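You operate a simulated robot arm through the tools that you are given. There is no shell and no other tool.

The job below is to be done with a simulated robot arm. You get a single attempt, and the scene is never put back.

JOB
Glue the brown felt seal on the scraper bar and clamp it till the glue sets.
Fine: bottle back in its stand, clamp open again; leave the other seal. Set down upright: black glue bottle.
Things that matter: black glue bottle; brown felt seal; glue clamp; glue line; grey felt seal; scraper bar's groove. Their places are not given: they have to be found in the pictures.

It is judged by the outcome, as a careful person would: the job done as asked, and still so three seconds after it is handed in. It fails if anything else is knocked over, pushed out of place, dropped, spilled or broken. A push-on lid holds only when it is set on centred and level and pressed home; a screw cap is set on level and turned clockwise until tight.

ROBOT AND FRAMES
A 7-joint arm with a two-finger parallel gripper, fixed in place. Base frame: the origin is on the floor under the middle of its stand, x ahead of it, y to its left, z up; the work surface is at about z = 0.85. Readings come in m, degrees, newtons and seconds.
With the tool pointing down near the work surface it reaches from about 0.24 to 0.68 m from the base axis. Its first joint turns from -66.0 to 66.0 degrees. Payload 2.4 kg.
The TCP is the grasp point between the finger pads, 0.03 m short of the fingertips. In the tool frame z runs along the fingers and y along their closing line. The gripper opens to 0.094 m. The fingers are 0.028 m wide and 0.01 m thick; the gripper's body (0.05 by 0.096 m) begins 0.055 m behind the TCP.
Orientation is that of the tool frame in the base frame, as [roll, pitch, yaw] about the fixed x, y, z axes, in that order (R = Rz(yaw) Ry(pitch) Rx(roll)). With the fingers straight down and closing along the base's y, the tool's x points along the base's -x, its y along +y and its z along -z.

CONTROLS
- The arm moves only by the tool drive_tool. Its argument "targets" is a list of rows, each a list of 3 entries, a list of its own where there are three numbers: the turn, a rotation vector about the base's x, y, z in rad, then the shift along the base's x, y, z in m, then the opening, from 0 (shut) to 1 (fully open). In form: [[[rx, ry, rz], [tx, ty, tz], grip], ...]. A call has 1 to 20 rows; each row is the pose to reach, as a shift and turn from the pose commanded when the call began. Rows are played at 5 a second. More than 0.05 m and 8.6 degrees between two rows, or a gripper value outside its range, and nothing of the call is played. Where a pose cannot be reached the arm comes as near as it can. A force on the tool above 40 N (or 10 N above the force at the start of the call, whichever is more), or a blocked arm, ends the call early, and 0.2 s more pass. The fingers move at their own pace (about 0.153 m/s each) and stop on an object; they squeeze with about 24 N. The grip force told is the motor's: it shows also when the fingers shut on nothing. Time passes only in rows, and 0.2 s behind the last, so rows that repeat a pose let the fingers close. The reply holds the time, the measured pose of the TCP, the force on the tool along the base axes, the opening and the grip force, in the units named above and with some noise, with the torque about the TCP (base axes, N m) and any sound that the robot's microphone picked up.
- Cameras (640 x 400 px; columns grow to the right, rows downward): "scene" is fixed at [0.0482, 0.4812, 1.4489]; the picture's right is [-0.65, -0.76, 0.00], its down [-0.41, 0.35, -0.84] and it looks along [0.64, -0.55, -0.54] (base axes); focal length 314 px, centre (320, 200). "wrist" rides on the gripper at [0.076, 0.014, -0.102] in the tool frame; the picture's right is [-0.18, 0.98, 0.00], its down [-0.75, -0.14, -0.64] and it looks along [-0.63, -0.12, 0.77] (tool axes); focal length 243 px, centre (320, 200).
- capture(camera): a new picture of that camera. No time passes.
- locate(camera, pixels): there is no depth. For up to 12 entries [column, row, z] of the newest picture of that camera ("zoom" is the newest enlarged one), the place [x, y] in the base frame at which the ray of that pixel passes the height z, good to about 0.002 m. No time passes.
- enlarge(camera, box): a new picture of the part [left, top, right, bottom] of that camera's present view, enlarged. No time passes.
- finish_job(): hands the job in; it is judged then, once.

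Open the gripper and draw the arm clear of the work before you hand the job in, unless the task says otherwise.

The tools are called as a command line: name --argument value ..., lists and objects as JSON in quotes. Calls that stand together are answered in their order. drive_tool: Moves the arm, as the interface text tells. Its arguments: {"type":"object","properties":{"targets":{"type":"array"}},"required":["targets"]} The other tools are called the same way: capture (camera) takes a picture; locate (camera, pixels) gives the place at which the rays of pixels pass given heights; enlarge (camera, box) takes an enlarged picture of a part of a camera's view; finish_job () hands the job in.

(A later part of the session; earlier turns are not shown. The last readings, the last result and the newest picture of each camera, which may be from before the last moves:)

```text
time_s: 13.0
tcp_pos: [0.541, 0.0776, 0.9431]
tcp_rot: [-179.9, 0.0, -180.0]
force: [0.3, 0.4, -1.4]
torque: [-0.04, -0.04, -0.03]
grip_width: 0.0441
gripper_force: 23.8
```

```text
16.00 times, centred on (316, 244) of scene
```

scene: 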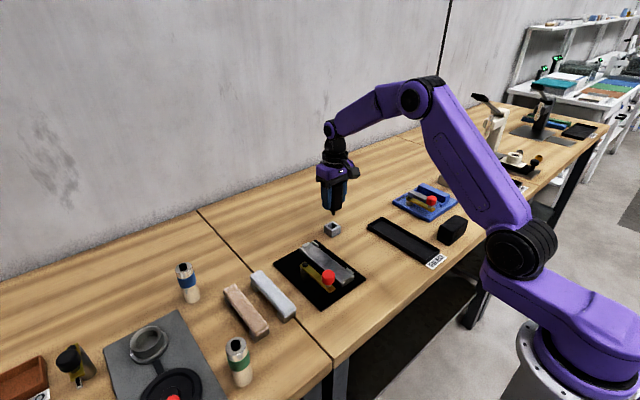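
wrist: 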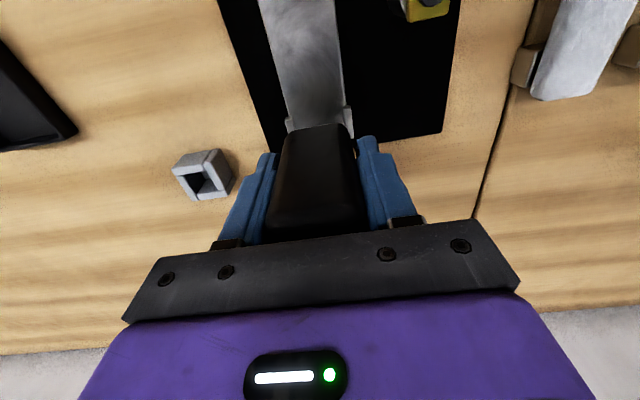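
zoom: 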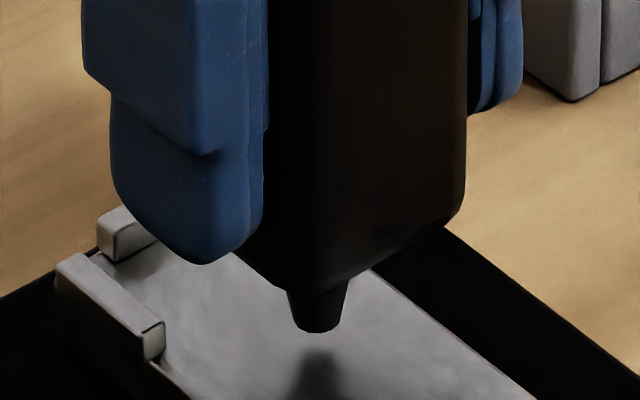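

No bead has appeared yet and the tip's dark shadow/reflection lies just below it, so there are still a few mm of gap. I lower 2.5 mm and move back toward the far end, then check.

drive_tool --targets '[[[0, 0, 0], [0, 0, -0.0025], 0.2], [[0, 0, 0], [0.008, 0, -0.0025], 0.2], [[0, 0, 0], [0.016, 0, -0.0025], 0.2], [[0, 0, 0], [0.024, 0, -0.0025], 0.2], [[0, 0, 0], [0.03, 0, -0.0025], 0.2]]'

enlarge --camera "scene" --box '[300, 232, 332, 256]'

```text
time_s: 14.2
tcp_pos: [0.5717, 0.0761, 0.9411]
tcp_rot: [-179.9, -0.1, 180.0]
force: [0.3, 0.0, -1.8]
torque: [-0.04, 0.0, 0.01]
grip_width: 0.0439
gripper_force: 24.3
```

```text
16.00 times, centred on (316, 244) of scene
```

zoom: 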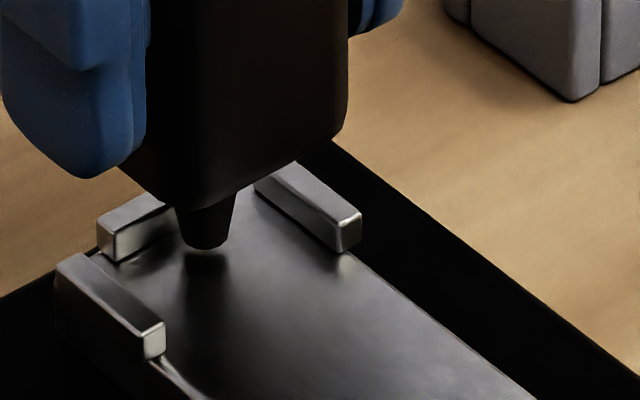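

The tip is now ~1–2 mm above the metal, and still no bead is visible. I lower another 1.5 mm to a light contact at most, hold briefly, and slide a little, watching the force.

drive_tool --targets '[[[0, 0, 0], [0, 0.001, -0.001], 0.1], [[0, 0, 0], [0, 0.001, -0.002], 0.0], [[0, 0, 0], [-0.006, 0.001, -0.002], 0.0], [[0, 0, 0], [-0.014, 0.001, -0.002], 0.0], [[0, 0, 0], [-0.022, 0.001, -0.002], 0.0], [[0, 0, 0], [-0.03, 0.001, -0.002], 0.0]]'

enlarge --camera "scene" --box '[300, 232, 332, 256]'

capture --camera "wrist"

```text
time_s: 15.6
tcp_pos: [0.5412, 0.0776, 0.9386]
tcp_rot: [180.0, 0.0, 180.0]
force: [0.4, 0.5, -1.3]
torque: [0.01, 0.0, 0.01]
grip_width: 0.0439
gripper_force: 24.3
```

```text
16.00 times, centred on (316, 244) of scene
```

zoom: 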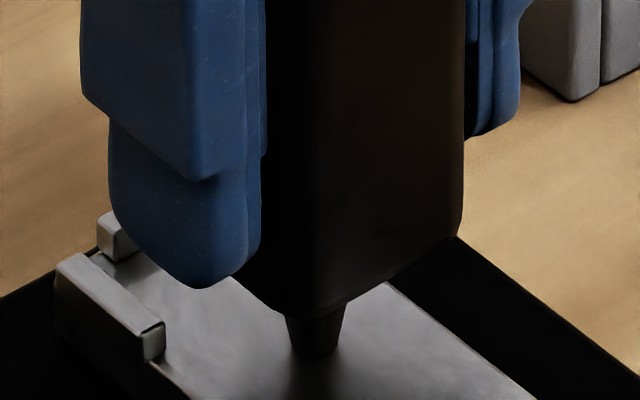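

```text
taken
```

wrist: 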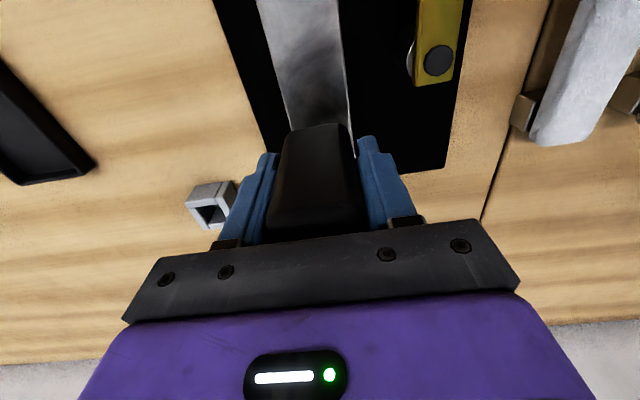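

Force shows no contact yet (tip near z≈0.8726) and no bead is seen at zoom (270,310). I lower in 1 mm steps and watch for contact.

drive_tool --targets '[[[0, 0, 0], [0, 0, -0.001], 0.0], [[0, 0, 0], [0, 0, -0.002], 0.0], [[0, 0, 0], [0, 0, -0.002], 0.0]]'

enlarge --camera "scene" --box '[304, 240, 336, 264]'

```text
time_s: 16.4
tcp_pos: [0.5419, 0.0784, 0.9387]
tcp_rot: [179.9, 0.2, -180.0]
force: [0.3, -0.3, 5.8]
torque: [0.01, -0.02, 0.05]
grip_width: 0.044
gripper_force: 24.0
```

```text
16.00 times, centred on (320, 252) of scene
```

zoom: 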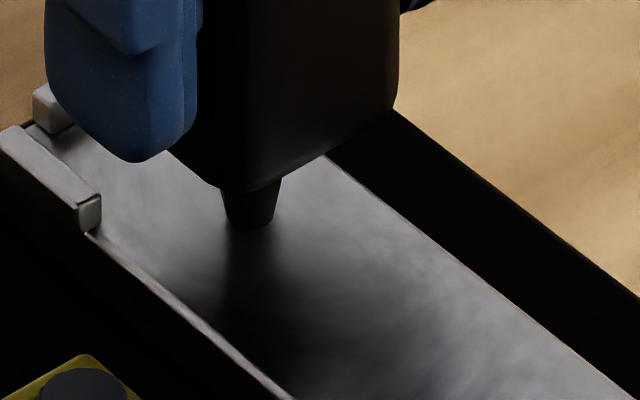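

The tip touches the groove at TCP z≈0.9385 (force +6 N). I raise to just-touching and draw the tip along the groove toward the near end in one steady pass.

drive_tool --targets '[[[0, 0, 0], [0, 0, 0.0017], 0.0], [[0, 0, 0], [-0.008, 0, 0.0017], 0.0], [[0, 0, 0], [-0.016, 0, 0.0017], 0.0], [[0, 0, 0], [-0.024, 0, 0.0017], 0.0], [[0, 0, 0], [-0.032, 0, 0.0017], 0.0], [[0, 0, 0], [-0.04, 0, 0.0017], 0.0]]'

capture --camera "scene"

enlarge --camera "scene" --box '[296, 232, 352, 280]'

capture --camera "wrist"

```text
time_s: 17.8
tcp_pos: [0.5012, 0.079, 0.9395]
tcp_rot: [-180.0, 0.0, 180.0]
force: [0.3, -0.6, -1.4]
torque: [0.01, 0.0, 0.02]
grip_width: 0.044
gripper_force: 24.4
```

```text
taken
```

scene: 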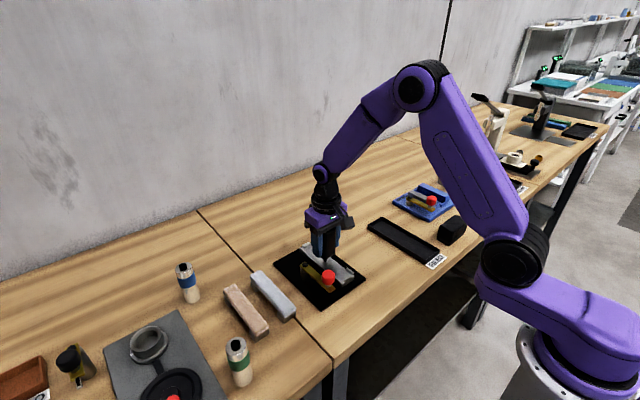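

```text
8.33 times, centred on (324, 256) of scene
```

zoom: 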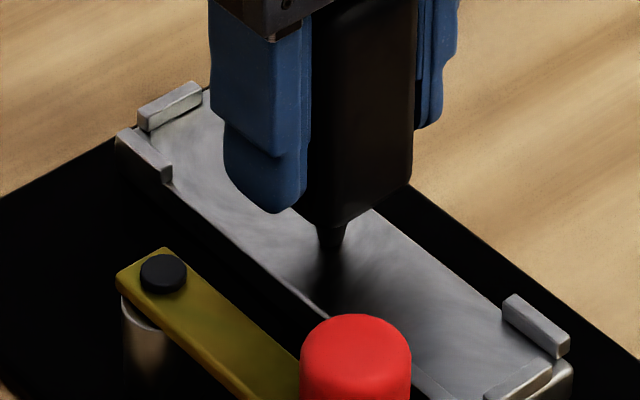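

```text
taken
```

wrist: 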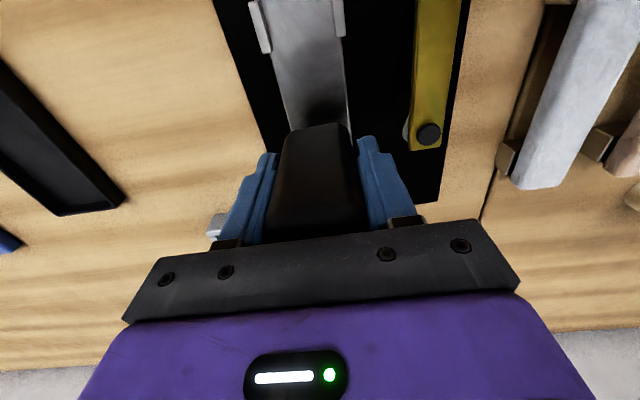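

No bead is visible at the far part so far. I try a slower pass (15 mm/s) with the tip about 2 mm above the metal from x=0.50 to 0.44, then look at the whole bar.

drive_tool --targets '[[[0, 0, 0], [0, 0, 0.002], 0.0], [[0, 0, 0], [-0.003, 0, 0.002], 0.0], [[0, 0, 0], [-0.006, 0, 0.002], 0.0], [[0, 0, 0], [-0.009, 0, 0.002], 0.0], [[0, 0, 0], [-0.012, 0, 0.002], 0.0], [[0, 0, 0], [-0.015, 0, 0.002], 0.0], [[0, 0, 0], [-0.018, 0, 0.002], 0.0], [[0, 0, 0], [-0.021, 0, 0.002], 0.0], [[0, 0, 0], [-0.024, 0, 0.002], 0.0], [[0, 0, 0], [-0.027, 0, 0.002], 0.0], [[0, 0, 0], [-0.03, 0, 0.002], 0.0], [[0, 0, 0], [-0.033, 0, 0.002], 0.0], [[0, 0, 0], [-0.036, 0, 0.002], 0.0], [[0, 0, 0], [-0.039, 0, 0.002], 0.0], [[0, 0, 0], [-0.042, 0, 0.002], 0.0], [[0, 0, 0], [-0.045, 0, 0.002], 0.0], [[0, 0, 0], [-0.048, 0, 0.002], 0.0], [[0, 0, 0], [-0.052, 0, 0.002], 0.0], [[0, 0, 0], [-0.056, 0, 0.002], 0.0], [[0, 0, 0], [-0.06, 0, 0.002], 0.0]]'

enlarge --camera "scene" --box '[296, 232, 360, 286]'

capture --camera "wrist"

```text
time_s: 22.0
tcp_pos: [0.4415, 0.0779, 0.942]
tcp_rot: [-180.0, 0.1, -180.0]
force: [0.4, -0.6, -1.6]
torque: [0.01, 0.02, -0.01]
grip_width: 0.0441
gripper_force: 23.7
```

```text
7.41 times, centred on (328, 259) of scene
```

zoom: 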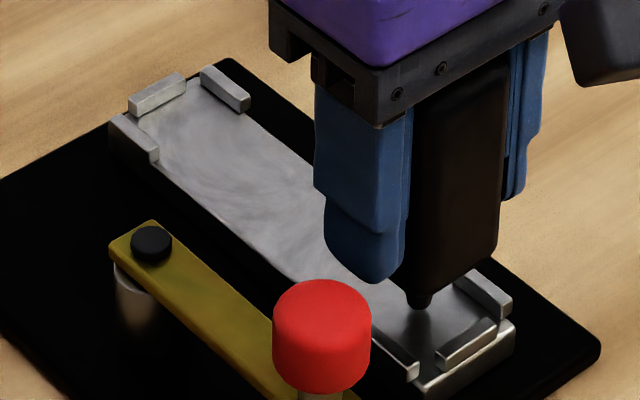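

```text
taken
```

wrist: 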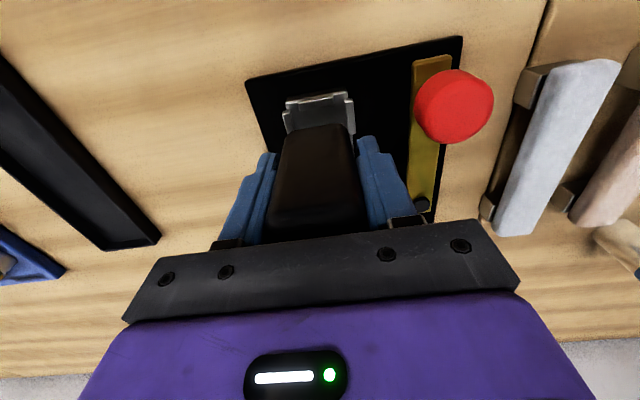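

locate --camera "zoom" --pixels '[[420, 308, 0.8745], [437, 360, 0.88], [497, 322, 0.88], [412, 376, 0.88], [215, 75, 0.88], [150, 150, 0.875]]'

enlarge --camera "scene" --box '[304, 236, 336, 260]'

enlarge --camera "scene" --box '[332, 256, 364, 286]'

```text
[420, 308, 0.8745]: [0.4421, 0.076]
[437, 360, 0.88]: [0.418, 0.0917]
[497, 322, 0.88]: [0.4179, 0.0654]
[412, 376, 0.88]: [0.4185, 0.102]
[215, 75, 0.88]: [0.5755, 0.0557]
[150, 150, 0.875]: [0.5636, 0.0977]
```

```text
16.00 times, centred on (320, 248) of scene
```

zoom: 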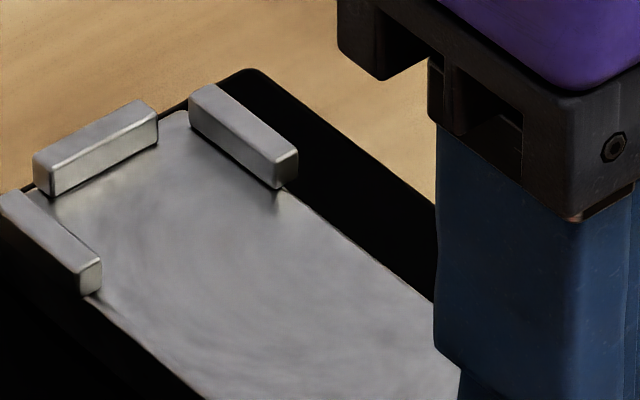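

```text
13.33 times, centred on (348, 271) of scene
```

zoom: 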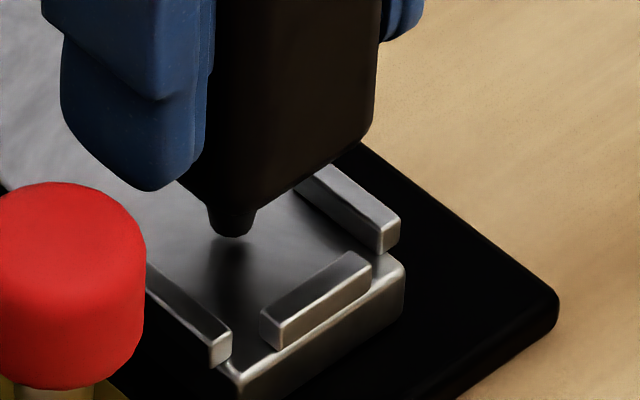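

Still no bead at either zoom. I try one continuous end-to-end stroke with the tip about 1 mm above the floor, starting right at the near end lug (x≈0.430) and going to the far end.

drive_tool --targets '[[[0, 0, 0], [-0.006, 0, -0.001], 0.0], [[0, 0, 0], [-0.012, 0, -0.002], 0.0], [[0, 0, 0], [-0.012, 0, -0.002], 0.0], [[0, 0, 0], [-0.004, 0, -0.002], 0.0], [[0, 0, 0], [0.004, 0, -0.002], 0.0], [[0, 0, 0], [0.012, 0, -0.002], 0.0], [[0, 0, 0], [0.02, 0, -0.002], 0.0], [[0, 0, 0], [0.028, 0, -0.002], 0.0], [[0, 0, 0], [0.036, 0, -0.002], 0.0], [[0, 0, 0], [0.044, 0, -0.002], 0.0], [[0, 0, 0], [0.052, 0, -0.002], 0.0], [[0, 0, 0], [0.06, 0, -0.002], 0.0], [[0, 0, 0], [0.068, 0, -0.002], 0.0], [[0, 0, 0], [0.076, 0, -0.002], 0.0], [[0, 0, 0], [0.085, 0, -0.002], 0.0], [[0, 0, 0], [0.094, 0, -0.002], 0.0], [[0, 0, 0], [0.103, 0, -0.002], 0.0], [[0, 0, 0], [0.112, 0, -0.002], 0.0], [[0, 0, 0], [0.122, 0, -0.002], 0.0], [[0, 0, 0], [0.131, 0, -0.002], 0.0]]'

enlarge --camera "scene" --box '[296, 232, 360, 286]'

capture --camera "wrist"

```text
time_s: 26.2
tcp_pos: [0.5726, 0.0782, 0.9377]
tcp_rot: [180.0, 0.0, -180.0]
force: [0.3, 0.4, -0.5]
torque: [-0.02, 0.01, -0.03]
grip_width: 0.0438
gripper_force: 24.1
```

```text
7.41 times, centred on (328, 259) of scene
```

zoom: 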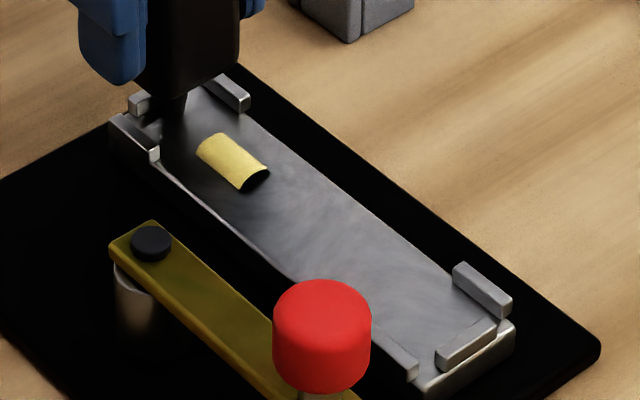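

```text
taken
```

wrist: 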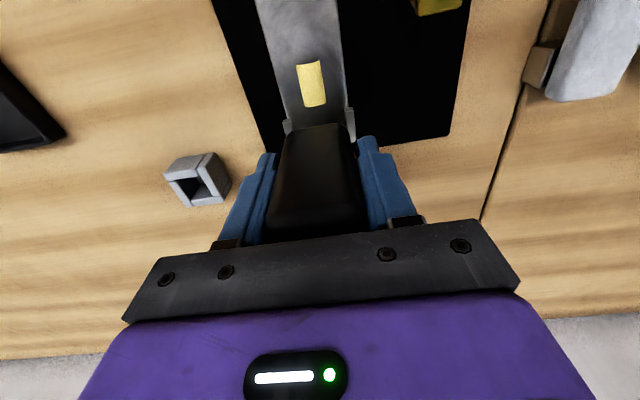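

A yellow glue segment has appeared at zoom (232,162) — where I had passed several times, so glue seems to build up with dwell time per stretch. I locate that segment.

locate --camera "zoom" --pixels '[[208, 143, 0.874], [258, 178, 0.874], [222, 133, 0.876], [269, 168, 0.876], [198, 153, 0.873], [242, 188, 0.873], [172, 115, 0.874]]'

enlarge --camera "scene" --box '[304, 238, 336, 262]'

locate --camera "wrist" --pixels '[[297, 67, 0.874], [319, 62, 0.874], [305, 107, 0.874], [327, 103, 0.874]]'

```text
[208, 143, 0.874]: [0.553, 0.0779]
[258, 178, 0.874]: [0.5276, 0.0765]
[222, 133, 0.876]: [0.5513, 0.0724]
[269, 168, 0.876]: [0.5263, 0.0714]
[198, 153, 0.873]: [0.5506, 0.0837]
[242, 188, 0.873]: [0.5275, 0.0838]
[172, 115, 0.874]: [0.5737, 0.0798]
```

```text
16.00 times, centred on (320, 250) of scene
```

zoom: 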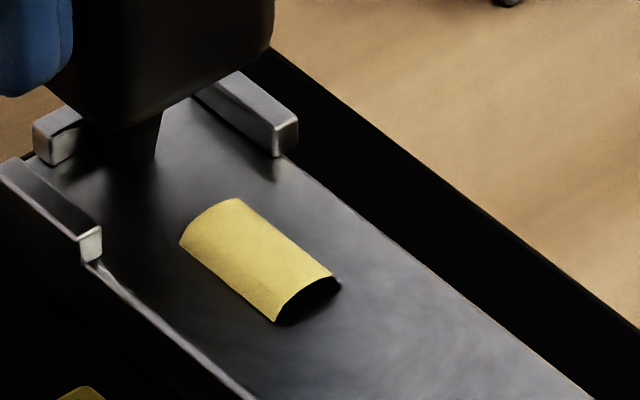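

```text
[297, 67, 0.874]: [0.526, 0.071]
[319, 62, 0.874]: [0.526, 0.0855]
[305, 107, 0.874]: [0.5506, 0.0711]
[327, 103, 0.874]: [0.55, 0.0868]
```

The segment spans x≈0.526–0.552 (centre y≈0.0785), suggesting ~0.025 m stretches. I dwell over the next stretch (x≈0.564) for about a second and look again.

drive_tool --targets '[[[0, 0, 0], [-0.004, 0.0005, 0], 0.0], [[0, 0, 0], [-0.008, 0.0005, 0], 0.0], [[0, 0, 0], [-0.01, 0.0005, 0], 0.0], [[0, 0, 0], [-0.01, 0.0005, 0], 0.0], [[0, 0, 0], [-0.01, 0.0005, 0], 0.0]]'

enlarge --camera "scene" --box '[304, 232, 336, 256]'

```text
time_s: 27.4
tcp_pos: [0.5623, 0.0797, 0.9383]
tcp_rot: [180.0, 0.1, 179.9]
force: [-1.1, -0.1, -1.8]
torque: [0.03, 0.0, -0.03]
grip_width: 0.0442
gripper_force: 23.5
```

```text
16.00 times, centred on (320, 244) of scene
```

zoom: 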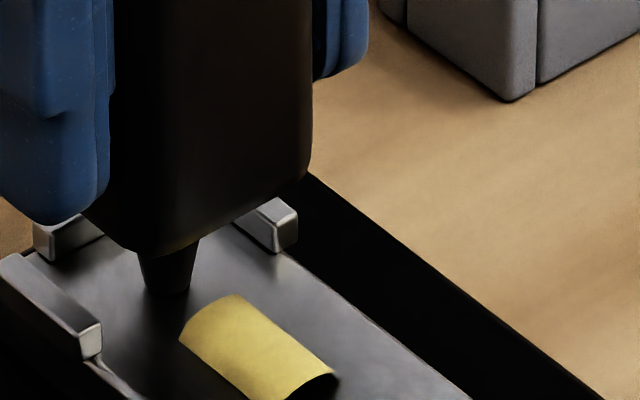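

No new segment yet after 1 s here. I dwell another 1.4 s at the same height to learn the time needed.

drive_tool --targets '[[[0, 0, 0], [0.001, -0.001, 0], 0.0], [[0, 0, 0], [0.001, -0.001, 0], 0.0], [[0, 0, 0], [0.002, -0.001, 0], 0.0], [[0, 0, 0], [0.002, -0.001, 0], 0.0], [[0, 0, 0], [0.002, -0.001, 0], 0.0], [[0, 0, 0], [0.002, -0.001, 0], 0.0]]'

enlarge --camera "scene" --box '[304, 232, 336, 256]'

```text
time_s: 28.8
tcp_pos: [0.5647, 0.078, 0.937]
tcp_rot: [-179.9, 0.0, 179.9]
force: [0.0, -0.4, -1.5]
torque: [0.0, -0.02, -0.01]
grip_width: 0.0438
gripper_force: 24.5
```

```text
16.00 times, centred on (320, 244) of scene
```

zoom: 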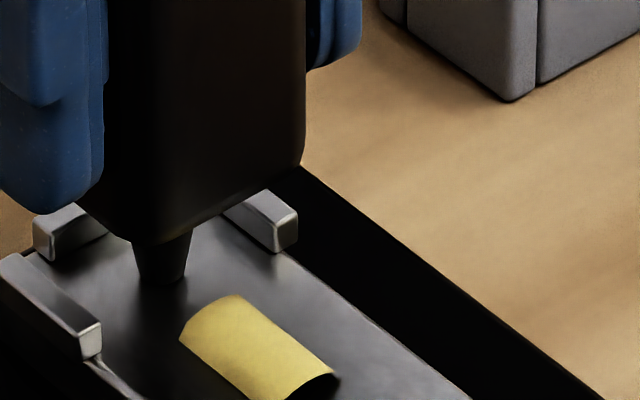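

Dwelling alone here lays nothing, but the laid segment coincides with where I moved slightly faster (9 mm per row). I lift over the laid part and run from x≈0.525 to 0.432 at 10 mm per row at the same height to test.

drive_tool --targets '[[[0, 0, 0], [-0.01, 0.0005, 0.01], 0.0], [[0, 0, 0], [-0.03, 0.0005, 0.01], 0.0], [[0, 0, 0], [-0.04, 0.0005, 0.0], 0.0], [[0, 0, 0], [-0.05, 0.0005, 0.0], 0.0], [[0, 0, 0], [-0.06, 0.0005, 0.0], 0.0], [[0, 0, 0], [-0.07, 0.0005, 0.0], 0.0], [[0, 0, 0], [-0.08, 0.0005, 0.0], 0.0], [[0, 0, 0], [-0.09, 0.0005, 0.0], 0.0], [[0, 0, 0], [-0.1, 0.0005, 0.0], 0.0], [[0, 0, 0], [-0.11, 0.0005, 0.0], 0.0], [[0, 0, 0], [-0.12, 0.0005, 0.0], 0.0], [[0, 0, 0], [-0.13, 0.0005, 0.0], 0.0]]'

enlarge --camera "scene" --box '[296, 232, 360, 286]'

capture --camera "wrist"

```text
time_s: 31.4
tcp_pos: [0.4344, 0.0782, 0.9396]
tcp_rot: [-180.0, 0.0, 180.0]
force: [0.0, -0.5, -1.6]
torque: [-0.03, 0.0, -0.01]
grip_width: 0.0441
gripper_force: 23.3
```

```text
7.41 times, centred on (328, 259) of scene
```

zoom: 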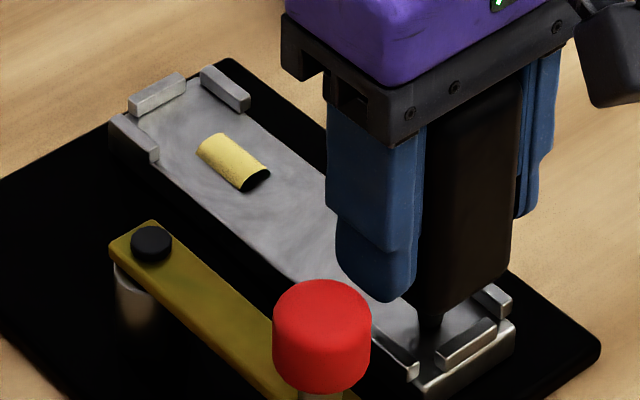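

```text
taken
```

wrist: 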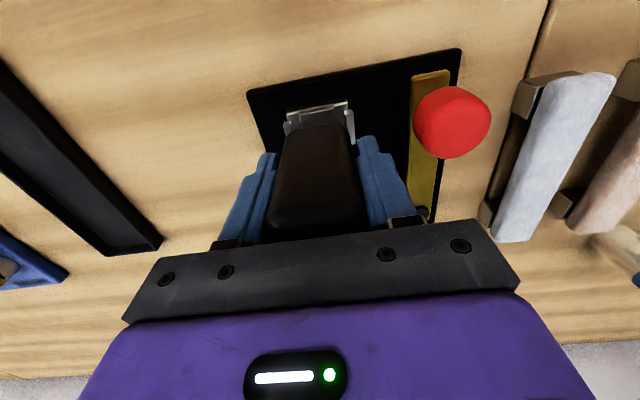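

No new glue from the faster pass either. The laid segment is where I had pressed the tip into light contact, so I test that: at x≈0.438 I lower ~2 mm to light contact and hold about 1.5 s.

drive_tool --targets '[[[0, 0, 0], [0.003, 0, -0.001], 0.0], [[0, 0, 0], [0.004, 0, -0.002], 0.0], [[0, 0, 0], [0.004, 0, -0.002], 0.0], [[0, 0, 0], [0.004, 0, -0.002], 0.0], [[0, 0, 0], [0.004, 0, -0.002], 0.0], [[0, 0, 0], [0.004, 0, -0.002], 0.0], [[0, 0, 0], [0.004, 0, -0.002], 0.0]]'

enlarge --camera "scene" --box '[332, 256, 364, 286]'

```text
time_s: 33.0
tcp_pos: [0.4382, 0.08, 0.9377]
tcp_rot: [-180.0, 0.0, -180.0]
force: [-4.6, -0.9, 15.4]
torque: [0.02, 0.29, 0.0]
grip_width: 0.0441
gripper_force: 24.2
```

```text
13.33 times, centred on (348, 271) of scene
```

zoom: 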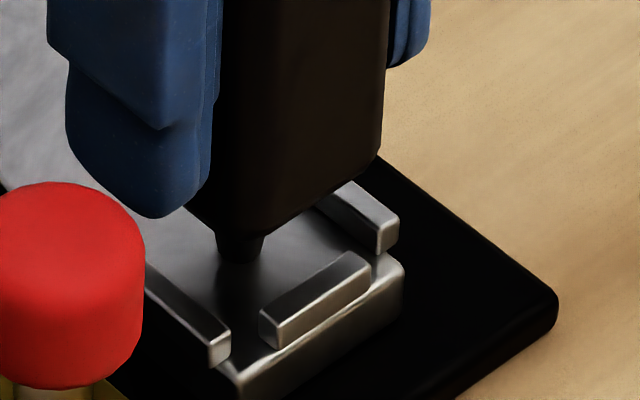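

Pressing here (15 N) laid nothing, so I release. Perhaps the glue line only covers the middle part and each stretch needs a couple of seconds of dwell near the floor; I test by dwelling at x≈0.514.

drive_tool --targets '[[[0, 0, 0], [0.0, -0.001, 0.004], 0.0], [[0, 0, 0], [0.025, -0.001, 0.004], 0.0], [[0, 0, 0], [0.05, -0.001, 0.004], 0.0], [[0, 0, 0], [0.0755, -0.001, 0.004], 0.0], [[0, 0, 0], [0.0755, -0.001, 0.002], 0.0], [[0, 0, 0], [0.0755, -0.001, 0.002], 0.0], [[0, 0, 0], [0.0755, -0.001, 0.002], 0.0], [[0, 0, 0], [0.0755, -0.001, 0.002], 0.0], [[0, 0, 0], [0.0755, -0.001, 0.002], 0.0], [[0, 0, 0], [0.0755, -0.001, 0.002], 0.0]]'

enlarge --camera "scene" --box '[304, 238, 344, 268]'

```text
time_s: 35.2
tcp_pos: [0.5148, 0.0773, 0.9382]
tcp_rot: [-180.0, 0.0, -179.9]
force: [-0.1, 0.3, -1.5]
torque: [0.02, 0.0, -0.01]
grip_width: 0.044
gripper_force: 23.4
```

```text
13.33 times, centred on (324, 253) of scene
```

zoom: 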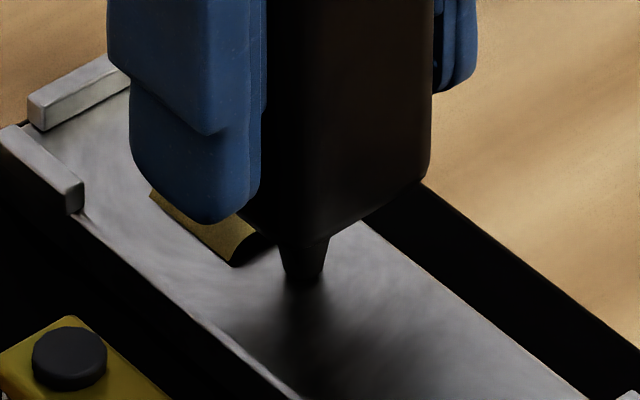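

Nothing yet after 1.2 s. I dwell 2 s more at this spot before drawing conclusions.

drive_tool --targets '[[[0, 0, 0], [0, 0, 0], 0.0], [[0, 0, 0], [0, 0, 0], 0.0], [[0, 0, 0], [0, 0, 0], 0.0], [[0, 0, 0], [0, 0, 0], 0.0], [[0, 0, 0], [0, 0, 0], 0.0], [[0, 0, 0], [0, 0, 0], 0.0], [[0, 0, 0], [0, 0, 0], 0.0], [[0, 0, 0], [0, 0, 0], 0.0], [[0, 0, 0], [0, 0, 0], 0.0], [[0, 0, 0], [0, 0, 0], 0.0]]'

enlarge --camera "scene" --box '[304, 238, 344, 268]'

```text
time_s: 37.4
tcp_pos: [0.5138, 0.0768, 0.9403]
tcp_rot: [-179.9, 0.0, 180.0]
force: [-0.4, 0.2, -1.7]
torque: [-0.01, 0.03, 0.02]
grip_width: 0.0442
gripper_force: 24.1
```

```text
13.33 times, centred on (324, 253) of scene
```

zoom: 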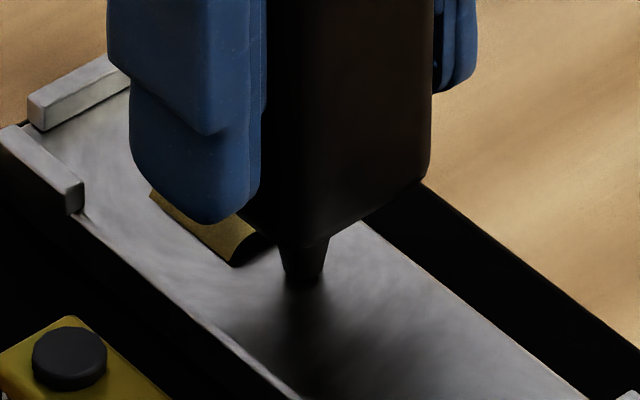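

Dwelling at one point does not lay glue. I now sweep slowly across the whole stretch x 0.500→0.5285 at 25 mm/s to test whether full coverage in motion is what lays it.

drive_tool --targets '[[[0, 0, 0], [-0.005, 0.001, 0], 0.0], [[0, 0, 0], [-0.01, 0.001, 0], 0.0], [[0, 0, 0], [-0.015, 0.001, 0], 0.0], [[0, 0, 0], [-0.015, 0.001, 0], 0.0], [[0, 0, 0], [-0.01, 0.001, 0], 0.0], [[0, 0, 0], [-0.005, 0.001, 0], 0.0], [[0, 0, 0], [0.0, 0.001, 0], 0.0], [[0, 0, 0], [0.005, 0.001, 0], 0.0], [[0, 0, 0], [0.01, 0.001, 0], 0.0], [[0, 0, 0], [0.0145, 0.001, 0], 0.0]]'

enlarge --camera "scene" --box '[304, 238, 344, 268]'

capture --camera "wrist"

```text
time_s: 39.6
tcp_pos: [0.5284, 0.0782, 0.9383]
tcp_rot: [-180.0, 0.0, 180.0]
force: [-0.3, -0.2, -0.1]
torque: [-0.01, 0.01, 0.01]
grip_width: 0.0439
gripper_force: 23.9
```

```text
13.33 times, centred on (324, 253) of scene
```

zoom: 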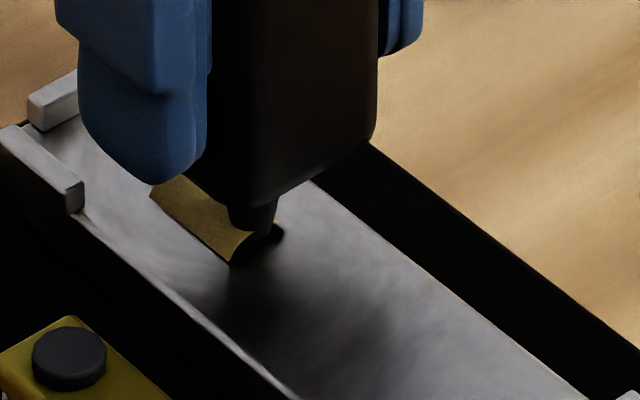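

```text
taken
```

wrist: 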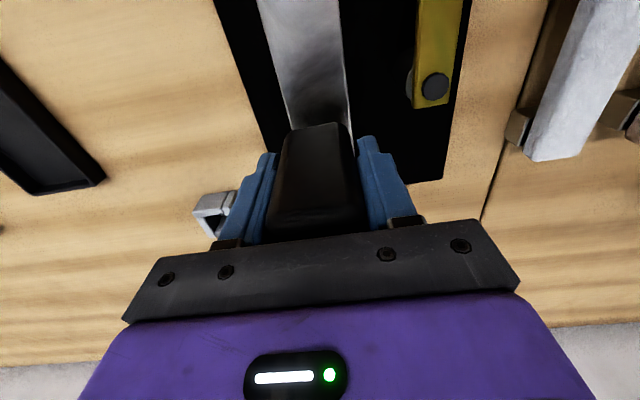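

Still nothing on that stretch. I try dragging with definite light contact (about 1.5 mm lower command) from x=0.527 to 0.497.

drive_tool --targets '[[[0, 0, 0], [-0.003, 0, -0.001], 0.0], [[0, 0, 0], [-0.007, 0, -0.0015], 0.0], [[0, 0, 0], [-0.012, 0, -0.0015], 0.0], [[0, 0, 0], [-0.017, 0, -0.0015], 0.0], [[0, 0, 0], [-0.022, 0, -0.0015], 0.0], [[0, 0, 0], [-0.027, 0, -0.0015], 0.0], [[0, 0, 0], [-0.031, 0, -0.0015], 0.0]]'

enlarge --camera "scene" --box '[304, 238, 344, 268]'

```text
time_s: 41.2
tcp_pos: [0.4994, 0.0773, 0.9376]
tcp_rot: [179.9, 0.3, -180.0]
force: [4.2, -0.4, 9.3]
torque: [-0.01, -0.26, 0.0]
grip_width: 0.0439
gripper_force: 23.9
```

```text
13.33 times, centred on (324, 253) of scene
```

zoom: 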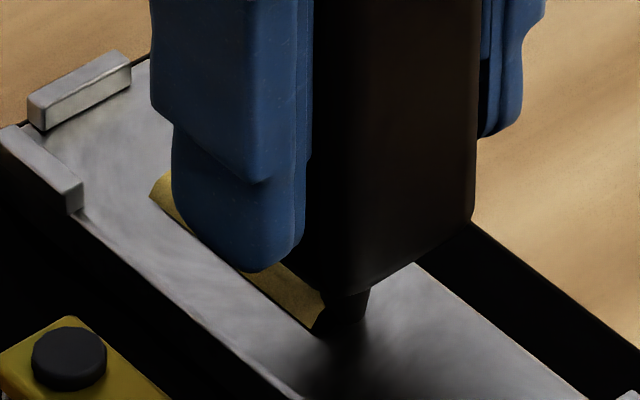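

The bead now extends to zoom (318,325): contact plus motion lays the glue. I continue the light-contact drag toward the near end, to x≈0.429.

drive_tool --targets '[[[0, 0, 0], [-0.005, 0, 0], 0.0], [[0, 0, 0], [-0.01, 0, 0], 0.0], [[0, 0, 0], [-0.015, 0, 0], 0.0], [[0, 0, 0], [-0.02, 0, 0], 0.0], [[0, 0, 0], [-0.025, 0, 0], 0.0], [[0, 0, 0], [-0.03, 0, 0], 0.0], [[0, 0, 0], [-0.035, 0, 0], 0.0], [[0, 0, 0], [-0.04, 0, 0], 0.0], [[0, 0, 0], [-0.045, 0, 0], 0.0], [[0, 0, 0], [-0.05, 0, 0], 0.0], [[0, 0, 0], [-0.055, 0, 0], 0.0], [[0, 0, 0], [-0.06, 0, 0], 0.0], [[0, 0, 0], [-0.065, 0, 0], 0.0], [[0, 0, 0], [-0.0685, 0, 0], 0.0]]'

enlarge --camera "scene" --box '[296, 232, 360, 286]'

```text
time_s: 44.2
tcp_pos: [0.4277, 0.0777, 0.9363]
tcp_rot: [179.9, -0.1, 180.0]
force: [0.8, 0.6, -1.8]
torque: [0.03, 0.02, 0.02]
grip_width: 0.0438
gripper_force: 24.0
```

```text
7.41 times, centred on (328, 259) of scene
```

zoom: 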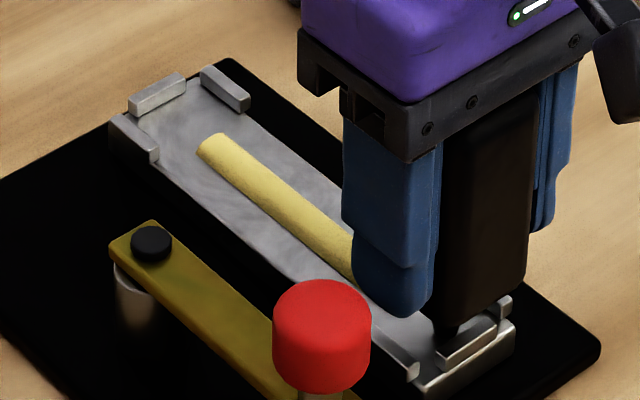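

The bead reaches past zoom (350,270) behind the finger. The force shows no contact at the end, so I zoom in on the near end to see how far the bead goes.

enlarge --camera "scene" --box '[332, 256, 364, 286]'

capture --camera "wrist"

```text
13.33 times, centred on (348, 271) of scene
```

zoom: 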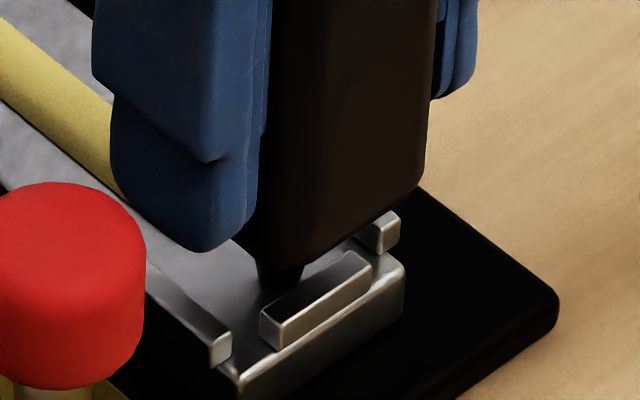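

```text
taken
```

wrist: 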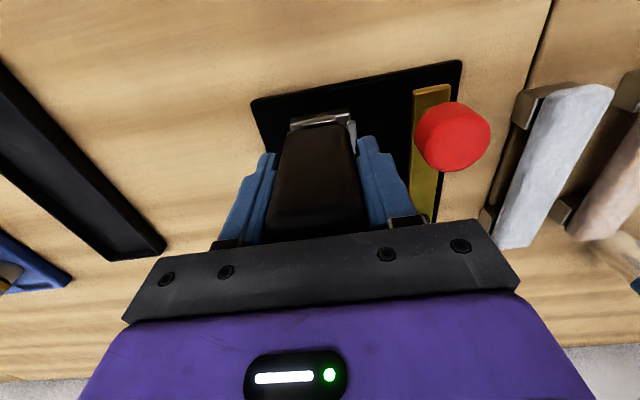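

The last stretch near the end lug looks bare. I lift and move back toward the middle to see where the bead ends.

drive_tool --targets '[[[0, 0, 0], [0.01, 0, 0.01], 0.0], [[0, 0, 0], [0.04, 0, 0.02], 0.0], [[0, 0, 0], [0.08, 0, 0.02], 0.0]]'

enlarge --camera "scene" --box '[316, 244, 364, 284]'

```text
time_s: 45.0
tcp_pos: [0.5084, 0.0799, 0.9576]
tcp_rot: [-180.0, 0.0, 180.0]
force: [-0.3, -0.4, -1.3]
torque: [-0.01, -0.02, 0.0]
grip_width: 0.044
gripper_force: 24.3
```

```text
10.00 times, centred on (340, 264) of scene
```

zoom: 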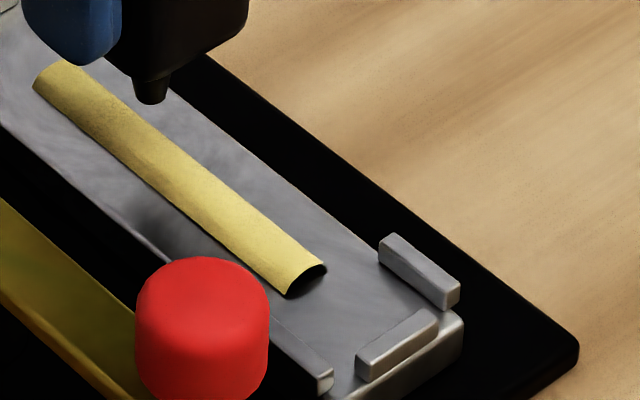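

locate --camera "zoom" --pixels '[[305, 278, 0.874], [150, 103, 0.892], [150, 103, 0.888], [372, 352, 0.872], [388, 250, 0.878]]'

enlarge --camera "scene" --box '[300, 210, 348, 250]'

```text
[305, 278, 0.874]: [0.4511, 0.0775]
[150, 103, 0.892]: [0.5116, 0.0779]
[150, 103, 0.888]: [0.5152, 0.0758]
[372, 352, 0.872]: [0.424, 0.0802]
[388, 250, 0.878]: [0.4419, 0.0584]
```

```text
10.00 times, centred on (324, 230) of scene
```

zoom: 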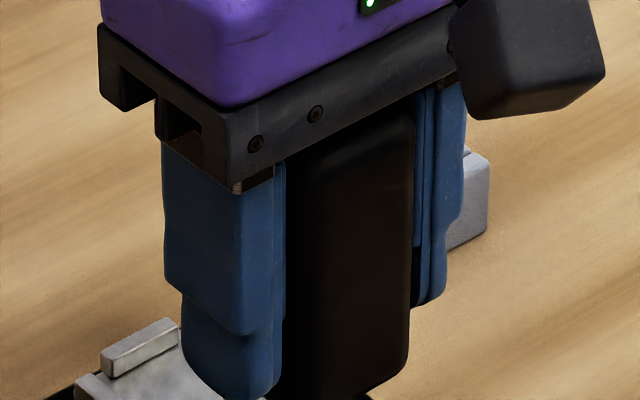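

The bead covers x≈0.451–0.552; the ends (0.427–0.451 and 0.552–0.577) are still bare, perhaps because the bottle slid up ~1–2 mm in the grip and lost contact. I go to x≈0.448 and lower gently to find contact again.

drive_tool --targets '[[[0, 0, 0], [-0.03, -0.001, 0], 0.0], [[0, 0, 0], [-0.061, -0.001, 0], 0.0], [[0, 0, 0], [-0.061, -0.001, -0.012], 0.0], [[0, 0, 0], [-0.061, -0.001, -0.018], 0.0], [[0, 0, 0], [-0.061, -0.001, -0.0205], 0.0], [[0, 0, 0], [-0.061, -0.001, -0.0205], 0.0]]'

enlarge --camera "scene" --box '[332, 256, 364, 286]'

```text
time_s: 46.4
tcp_pos: [0.4472, 0.0795, 0.9359]
tcp_rot: [-180.0, 0.0, 180.0]
force: [-0.1, 0.7, -1.4]
torque: [0.02, 0.02, 0.0]
grip_width: 0.044
gripper_force: 24.6
```

```text
13.33 times, centred on (348, 271) of scene
```

zoom: 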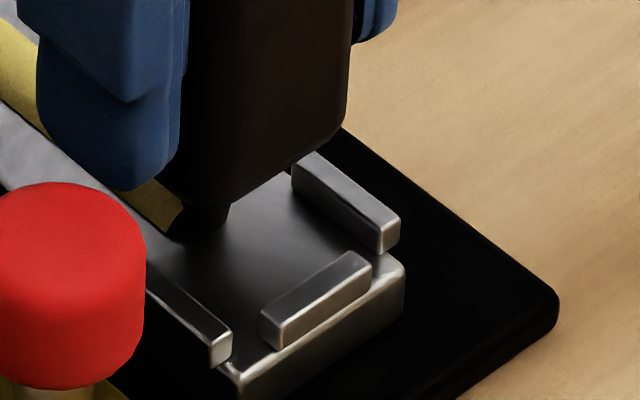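

No contact at this height, confirming the bottle slipped up slightly. I lower 1 mm at a time to find light contact.

drive_tool --targets '[[[0, 0, 0], [0, 0, -0.0007], 0.0], [[0, 0, 0], [0, 0, -0.0013], 0.0], [[0, 0, 0], [0, 0, -0.0013], 0.0]]'

```text
time_s: 47.2
tcp_pos: [0.448, 0.079, 0.9362]
tcp_rot: [180.0, 0.1, 180.0]
force: [-3.2, 1.1, 18.6]
torque: [0.07, 0.16, 0.0]
grip_width: 0.0441
gripper_force: 24.0
```

Contact (18.6 N) — a bit much, so I ease up 0.7 mm and drag toward the near end lug at x≈0.429.

drive_tool --targets '[[[0, 0, 0], [0, 0, 0.0007], 0.0], [[0, 0, 0], [-0.004, 0, 0.0007], 0.0], [[0, 0, 0], [-0.008, 0, 0.0006], 0.0], [[0, 0, 0], [-0.012, 0, 0.0005], 0.0], [[0, 0, 0], [-0.016, 0, 0.0005], 0.0], [[0, 0, 0], [-0.0195, 0, 0.0004], 0.0]]'

enlarge --camera "scene" --box '[332, 256, 364, 286]'

```text
time_s: 48.6
tcp_pos: [0.4293, 0.0776, 0.9365]
tcp_rot: [180.0, -0.2, 179.9]
force: [-0.2, -0.5, 0.5]
torque: [0.0, -0.04, 0.0]
grip_width: 0.0441
gripper_force: 24.0
```

```text
13.33 times, centred on (348, 271) of scene
```

zoom: 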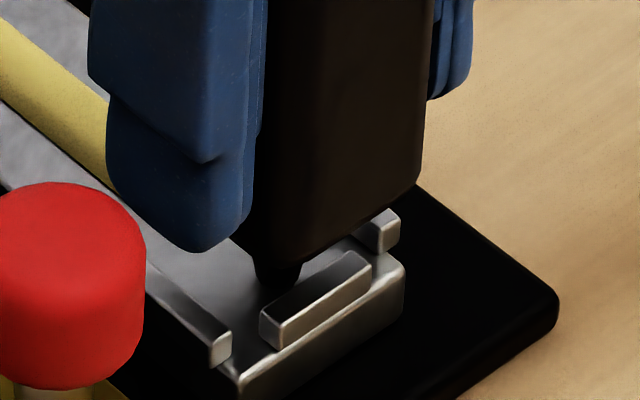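

The last stretch still looks bare and the contact faded to ~2 N. I drag back in +x with a bit more press over the same stretch.

drive_tool --targets '[[[0, 0, 0], [0, 0, -0.0006], 0.0], [[0, 0, 0], [0.004, 0, -0.0008], 0.0], [[0, 0, 0], [0.008, 0, -0.0008], 0.0], [[0, 0, 0], [0.012, 0, -0.0008], 0.0], [[0, 0, 0], [0.016, 0, -0.0008], 0.0], [[0, 0, 0], [0.02, 0, -0.0008], 0.0], [[0, 0, 0], [0.025, 0, -0.0008], 0.0]]'

enlarge --camera "scene" --box '[332, 256, 364, 286]'

```text
time_s: 50.2
tcp_pos: [0.4536, 0.078, 0.9353]
tcp_rot: [-180.0, 0.0, 179.9]
force: [-1.5, 0.1, 3.6]
torque: [0.04, 0.08, -0.02]
grip_width: 0.044
gripper_force: 24.4
```

```text
13.33 times, centred on (348, 271) of scene
```

zoom: 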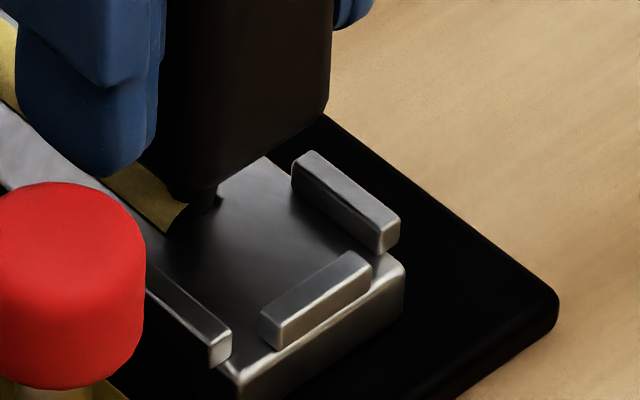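

Contact was present (5 N) over this stretch and nothing was laid, so the line may simply be the four middle stretches. I make one contact drag at the far end (x 0.556→0.572) too, to be thorough.

drive_tool --targets '[[[0, 0, 0], [0, 0, 0.01], 0.0], [[0, 0, 0], [0.04, 0, 0.015], 0.0], [[0, 0, 0], [0.075, 0, 0.015], 0.0], [[0, 0, 0], [0.1005, 0, 0.01], 0.0], [[0, 0, 0], [0.1005, 0, 0.002], 0.0], [[0, 0, 0], [0.1005, 0, -0.0003], 0.0], [[0, 0, 0], [0.1045, 0, -0.0005], 0.0], [[0, 0, 0], [0.1085, 0, -0.0007], 0.0], [[0, 0, 0], [0.1125, 0, -0.0007], 0.0], [[0, 0, 0], [0.1165, 0, -0.0007], 0.0], [[0, 0, 0], [0.12, 0, -0.0007], 0.0]]'

enlarge --camera "scene" --box '[300, 232, 356, 280]'

```text
time_s: 52.6
tcp_pos: [0.574, 0.0778, 0.9347]
tcp_rot: [180.0, 0.0, -179.9]
force: [-3.4, 1.6, 10.1]
torque: [0.11, 0.19, -0.04]
grip_width: 0.044
gripper_force: 23.7
```

```text
8.33 times, centred on (328, 256) of scene
```

zoom: 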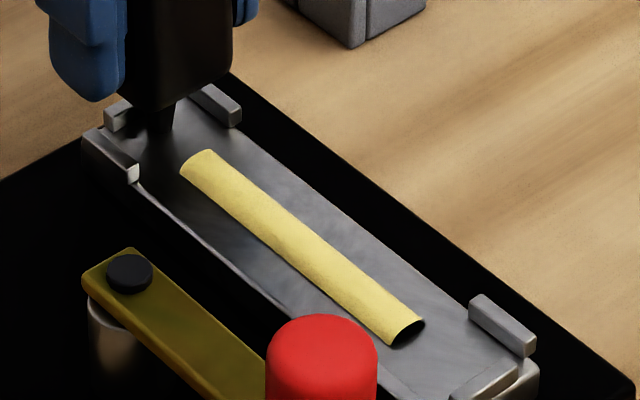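

The far end got nothing either under an 11 N contact drag, so the four-part line from 0.451 to 0.552, centred on the bar, is the complete glue line. I lift the bottle and carry it above its stand, then check its alignment.

drive_tool --targets '[[[0, 0, 0], [0, 0, 0.02], 0.0], [[0, 0, 0], [0.002, -0.005, 0.043], 0.0], [[0, 0, 0], [0.01, -0.04, 0.046], 0.0], [[0, 0, 0], [0.019, -0.08, 0.046], 0.0], [[0, 0, 0], [0.027, -0.1157, 0.046], 0.0], [[0, 0, 0], [0.027, -0.1157, 0.041], 0.0]]'

enlarge --camera "scene" --box '[296, 170, 376, 240]'

capture --camera "wrist"

```text
time_s: 54.0
tcp_pos: [0.6011, -0.0388, 0.9745]
tcp_rot: [-180.0, -0.1, 180.0]
force: [-0.3, -0.6, -1.5]
torque: [-0.02, 0.01, 0.04]
grip_width: 0.0441
gripper_force: 23.2
```

```text
5.71 times, centred on (336, 205) of scene
```

zoom: 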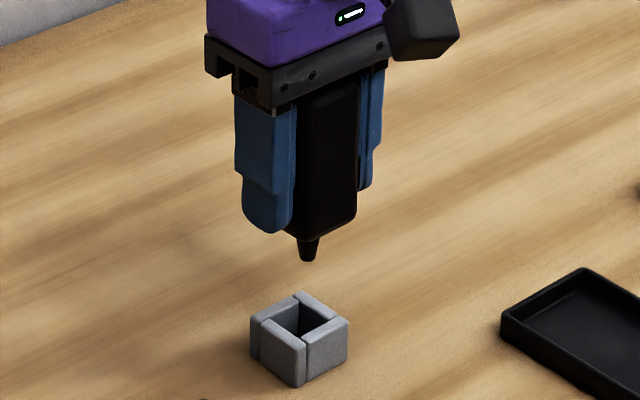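

```text
taken
```

wrist: 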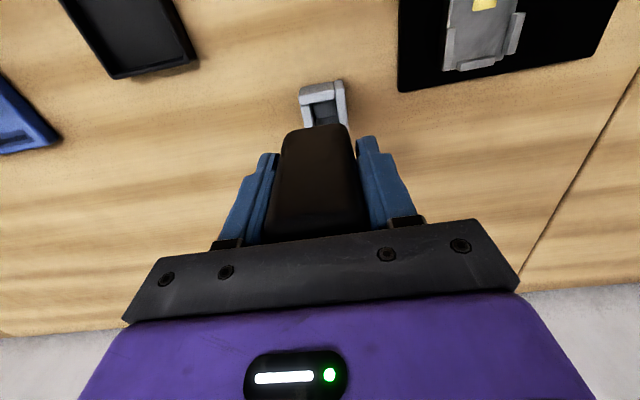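

locate --camera "zoom" --pixels '[[308, 261, 0.905], [308, 261, 0.91], [308, 261, 0.913], [300, 291, 0.875], [250, 322, 0.875], [348, 321, 0.875], [304, 349, 0.875], [302, 388, 0.85]]'

enlarge --camera "scene" --box '[316, 200, 348, 224]'

```text
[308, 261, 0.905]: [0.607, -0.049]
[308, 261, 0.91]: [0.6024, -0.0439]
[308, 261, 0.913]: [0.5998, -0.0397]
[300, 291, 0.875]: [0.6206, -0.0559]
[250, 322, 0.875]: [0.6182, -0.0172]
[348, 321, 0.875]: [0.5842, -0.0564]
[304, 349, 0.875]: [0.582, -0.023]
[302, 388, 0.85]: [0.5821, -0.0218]
```

```text
16.00 times, centred on (332, 212) of scene
```

zoom: 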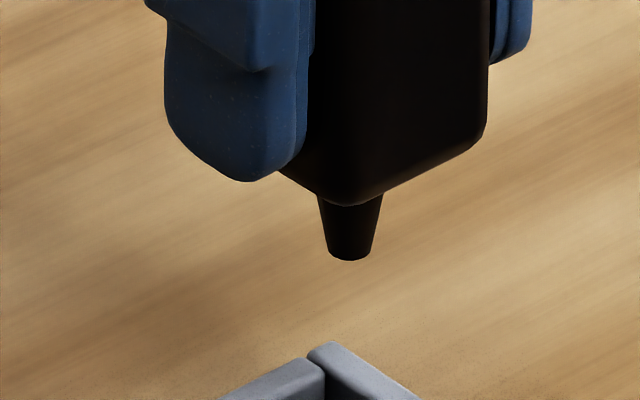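

The nozzle is centred over the cup (both near (0.600,-0.038)) and the bottle hangs upright. I lower it to just above the expected seat height and check the force.

drive_tool --targets '[[[0, 0, 0], [0.0005, 0.0005, -0.02], 0.0], [[0, 0, 0], [0.0005, 0.0005, -0.04], 0.0], [[0, 0, 0], [0.0005, 0.0005, -0.052], 0.0], [[0, 0, 0], [0.0005, 0.0005, -0.056], 0.0], [[0, 0, 0], [0.0005, 0.0005, -0.0575], 0.0]]'

enlarge --camera "scene" --box '[310, 195, 358, 240]'

```text
time_s: 55.2
tcp_pos: [0.6006, -0.0381, 0.918]
tcp_rot: [-180.0, 0.0, -180.0]
force: [-0.2, 1.0, -2.1]
torque: [0.02, -0.01, 0.02]
grip_width: 0.0441
gripper_force: 24.4
```

```text
8.89 times, centred on (334, 218) of scene
```

zoom: 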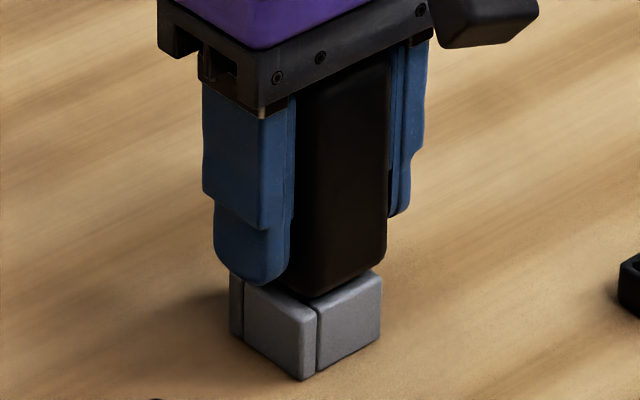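

The bottle's base is right at the cup rim with no contact force yet (TCP 0.918). I lower in 0.7 mm steps until a light contact.

drive_tool --targets '[[[0, 0, 0], [0, 0, -0.0007], 0.0], [[0, 0, 0], [0, 0, -0.0012], 0.0], [[0, 0, 0], [0, 0, -0.0012], 0.0]]'

```text
time_s: 56.0
tcp_pos: [0.6013, -0.0376, 0.9168]
tcp_rot: [-179.9, 0.0, -180.0]
force: [-0.4, 0.4, -1.3]
torque: [-0.01, 0.02, -0.01]
grip_width: 0.0439
gripper_force: 24.3
```

drive_tool --targets '[[[0, 0, 0], [0, 0, -0.0007], 0.0], [[0, 0, 0], [0, 0, -0.0013], 0.0], [[0, 0, 0], [0, 0, -0.0013], 0.0]]'

enlarge --camera "scene" --box '[310, 195, 358, 240]'

```text
time_s: 56.8
tcp_pos: [0.6006, -0.0375, 0.9163]
tcp_rot: [180.0, 0.1, -180.0]
force: [-3.7, -1.5, 10.5]
torque: [-0.05, -0.08, -0.06]
grip_width: 0.0441
gripper_force: 24.2
```

```text
8.89 times, centred on (334, 218) of scene
```

zoom: 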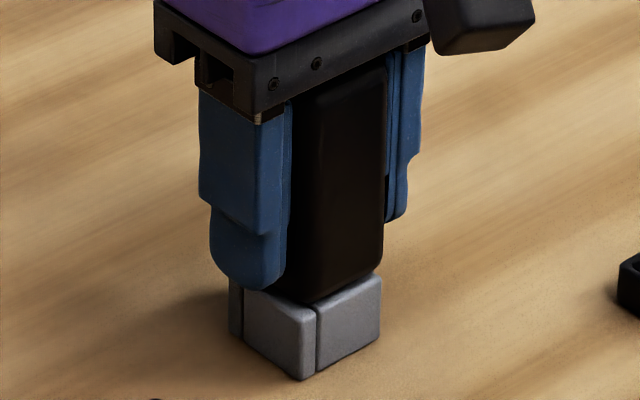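

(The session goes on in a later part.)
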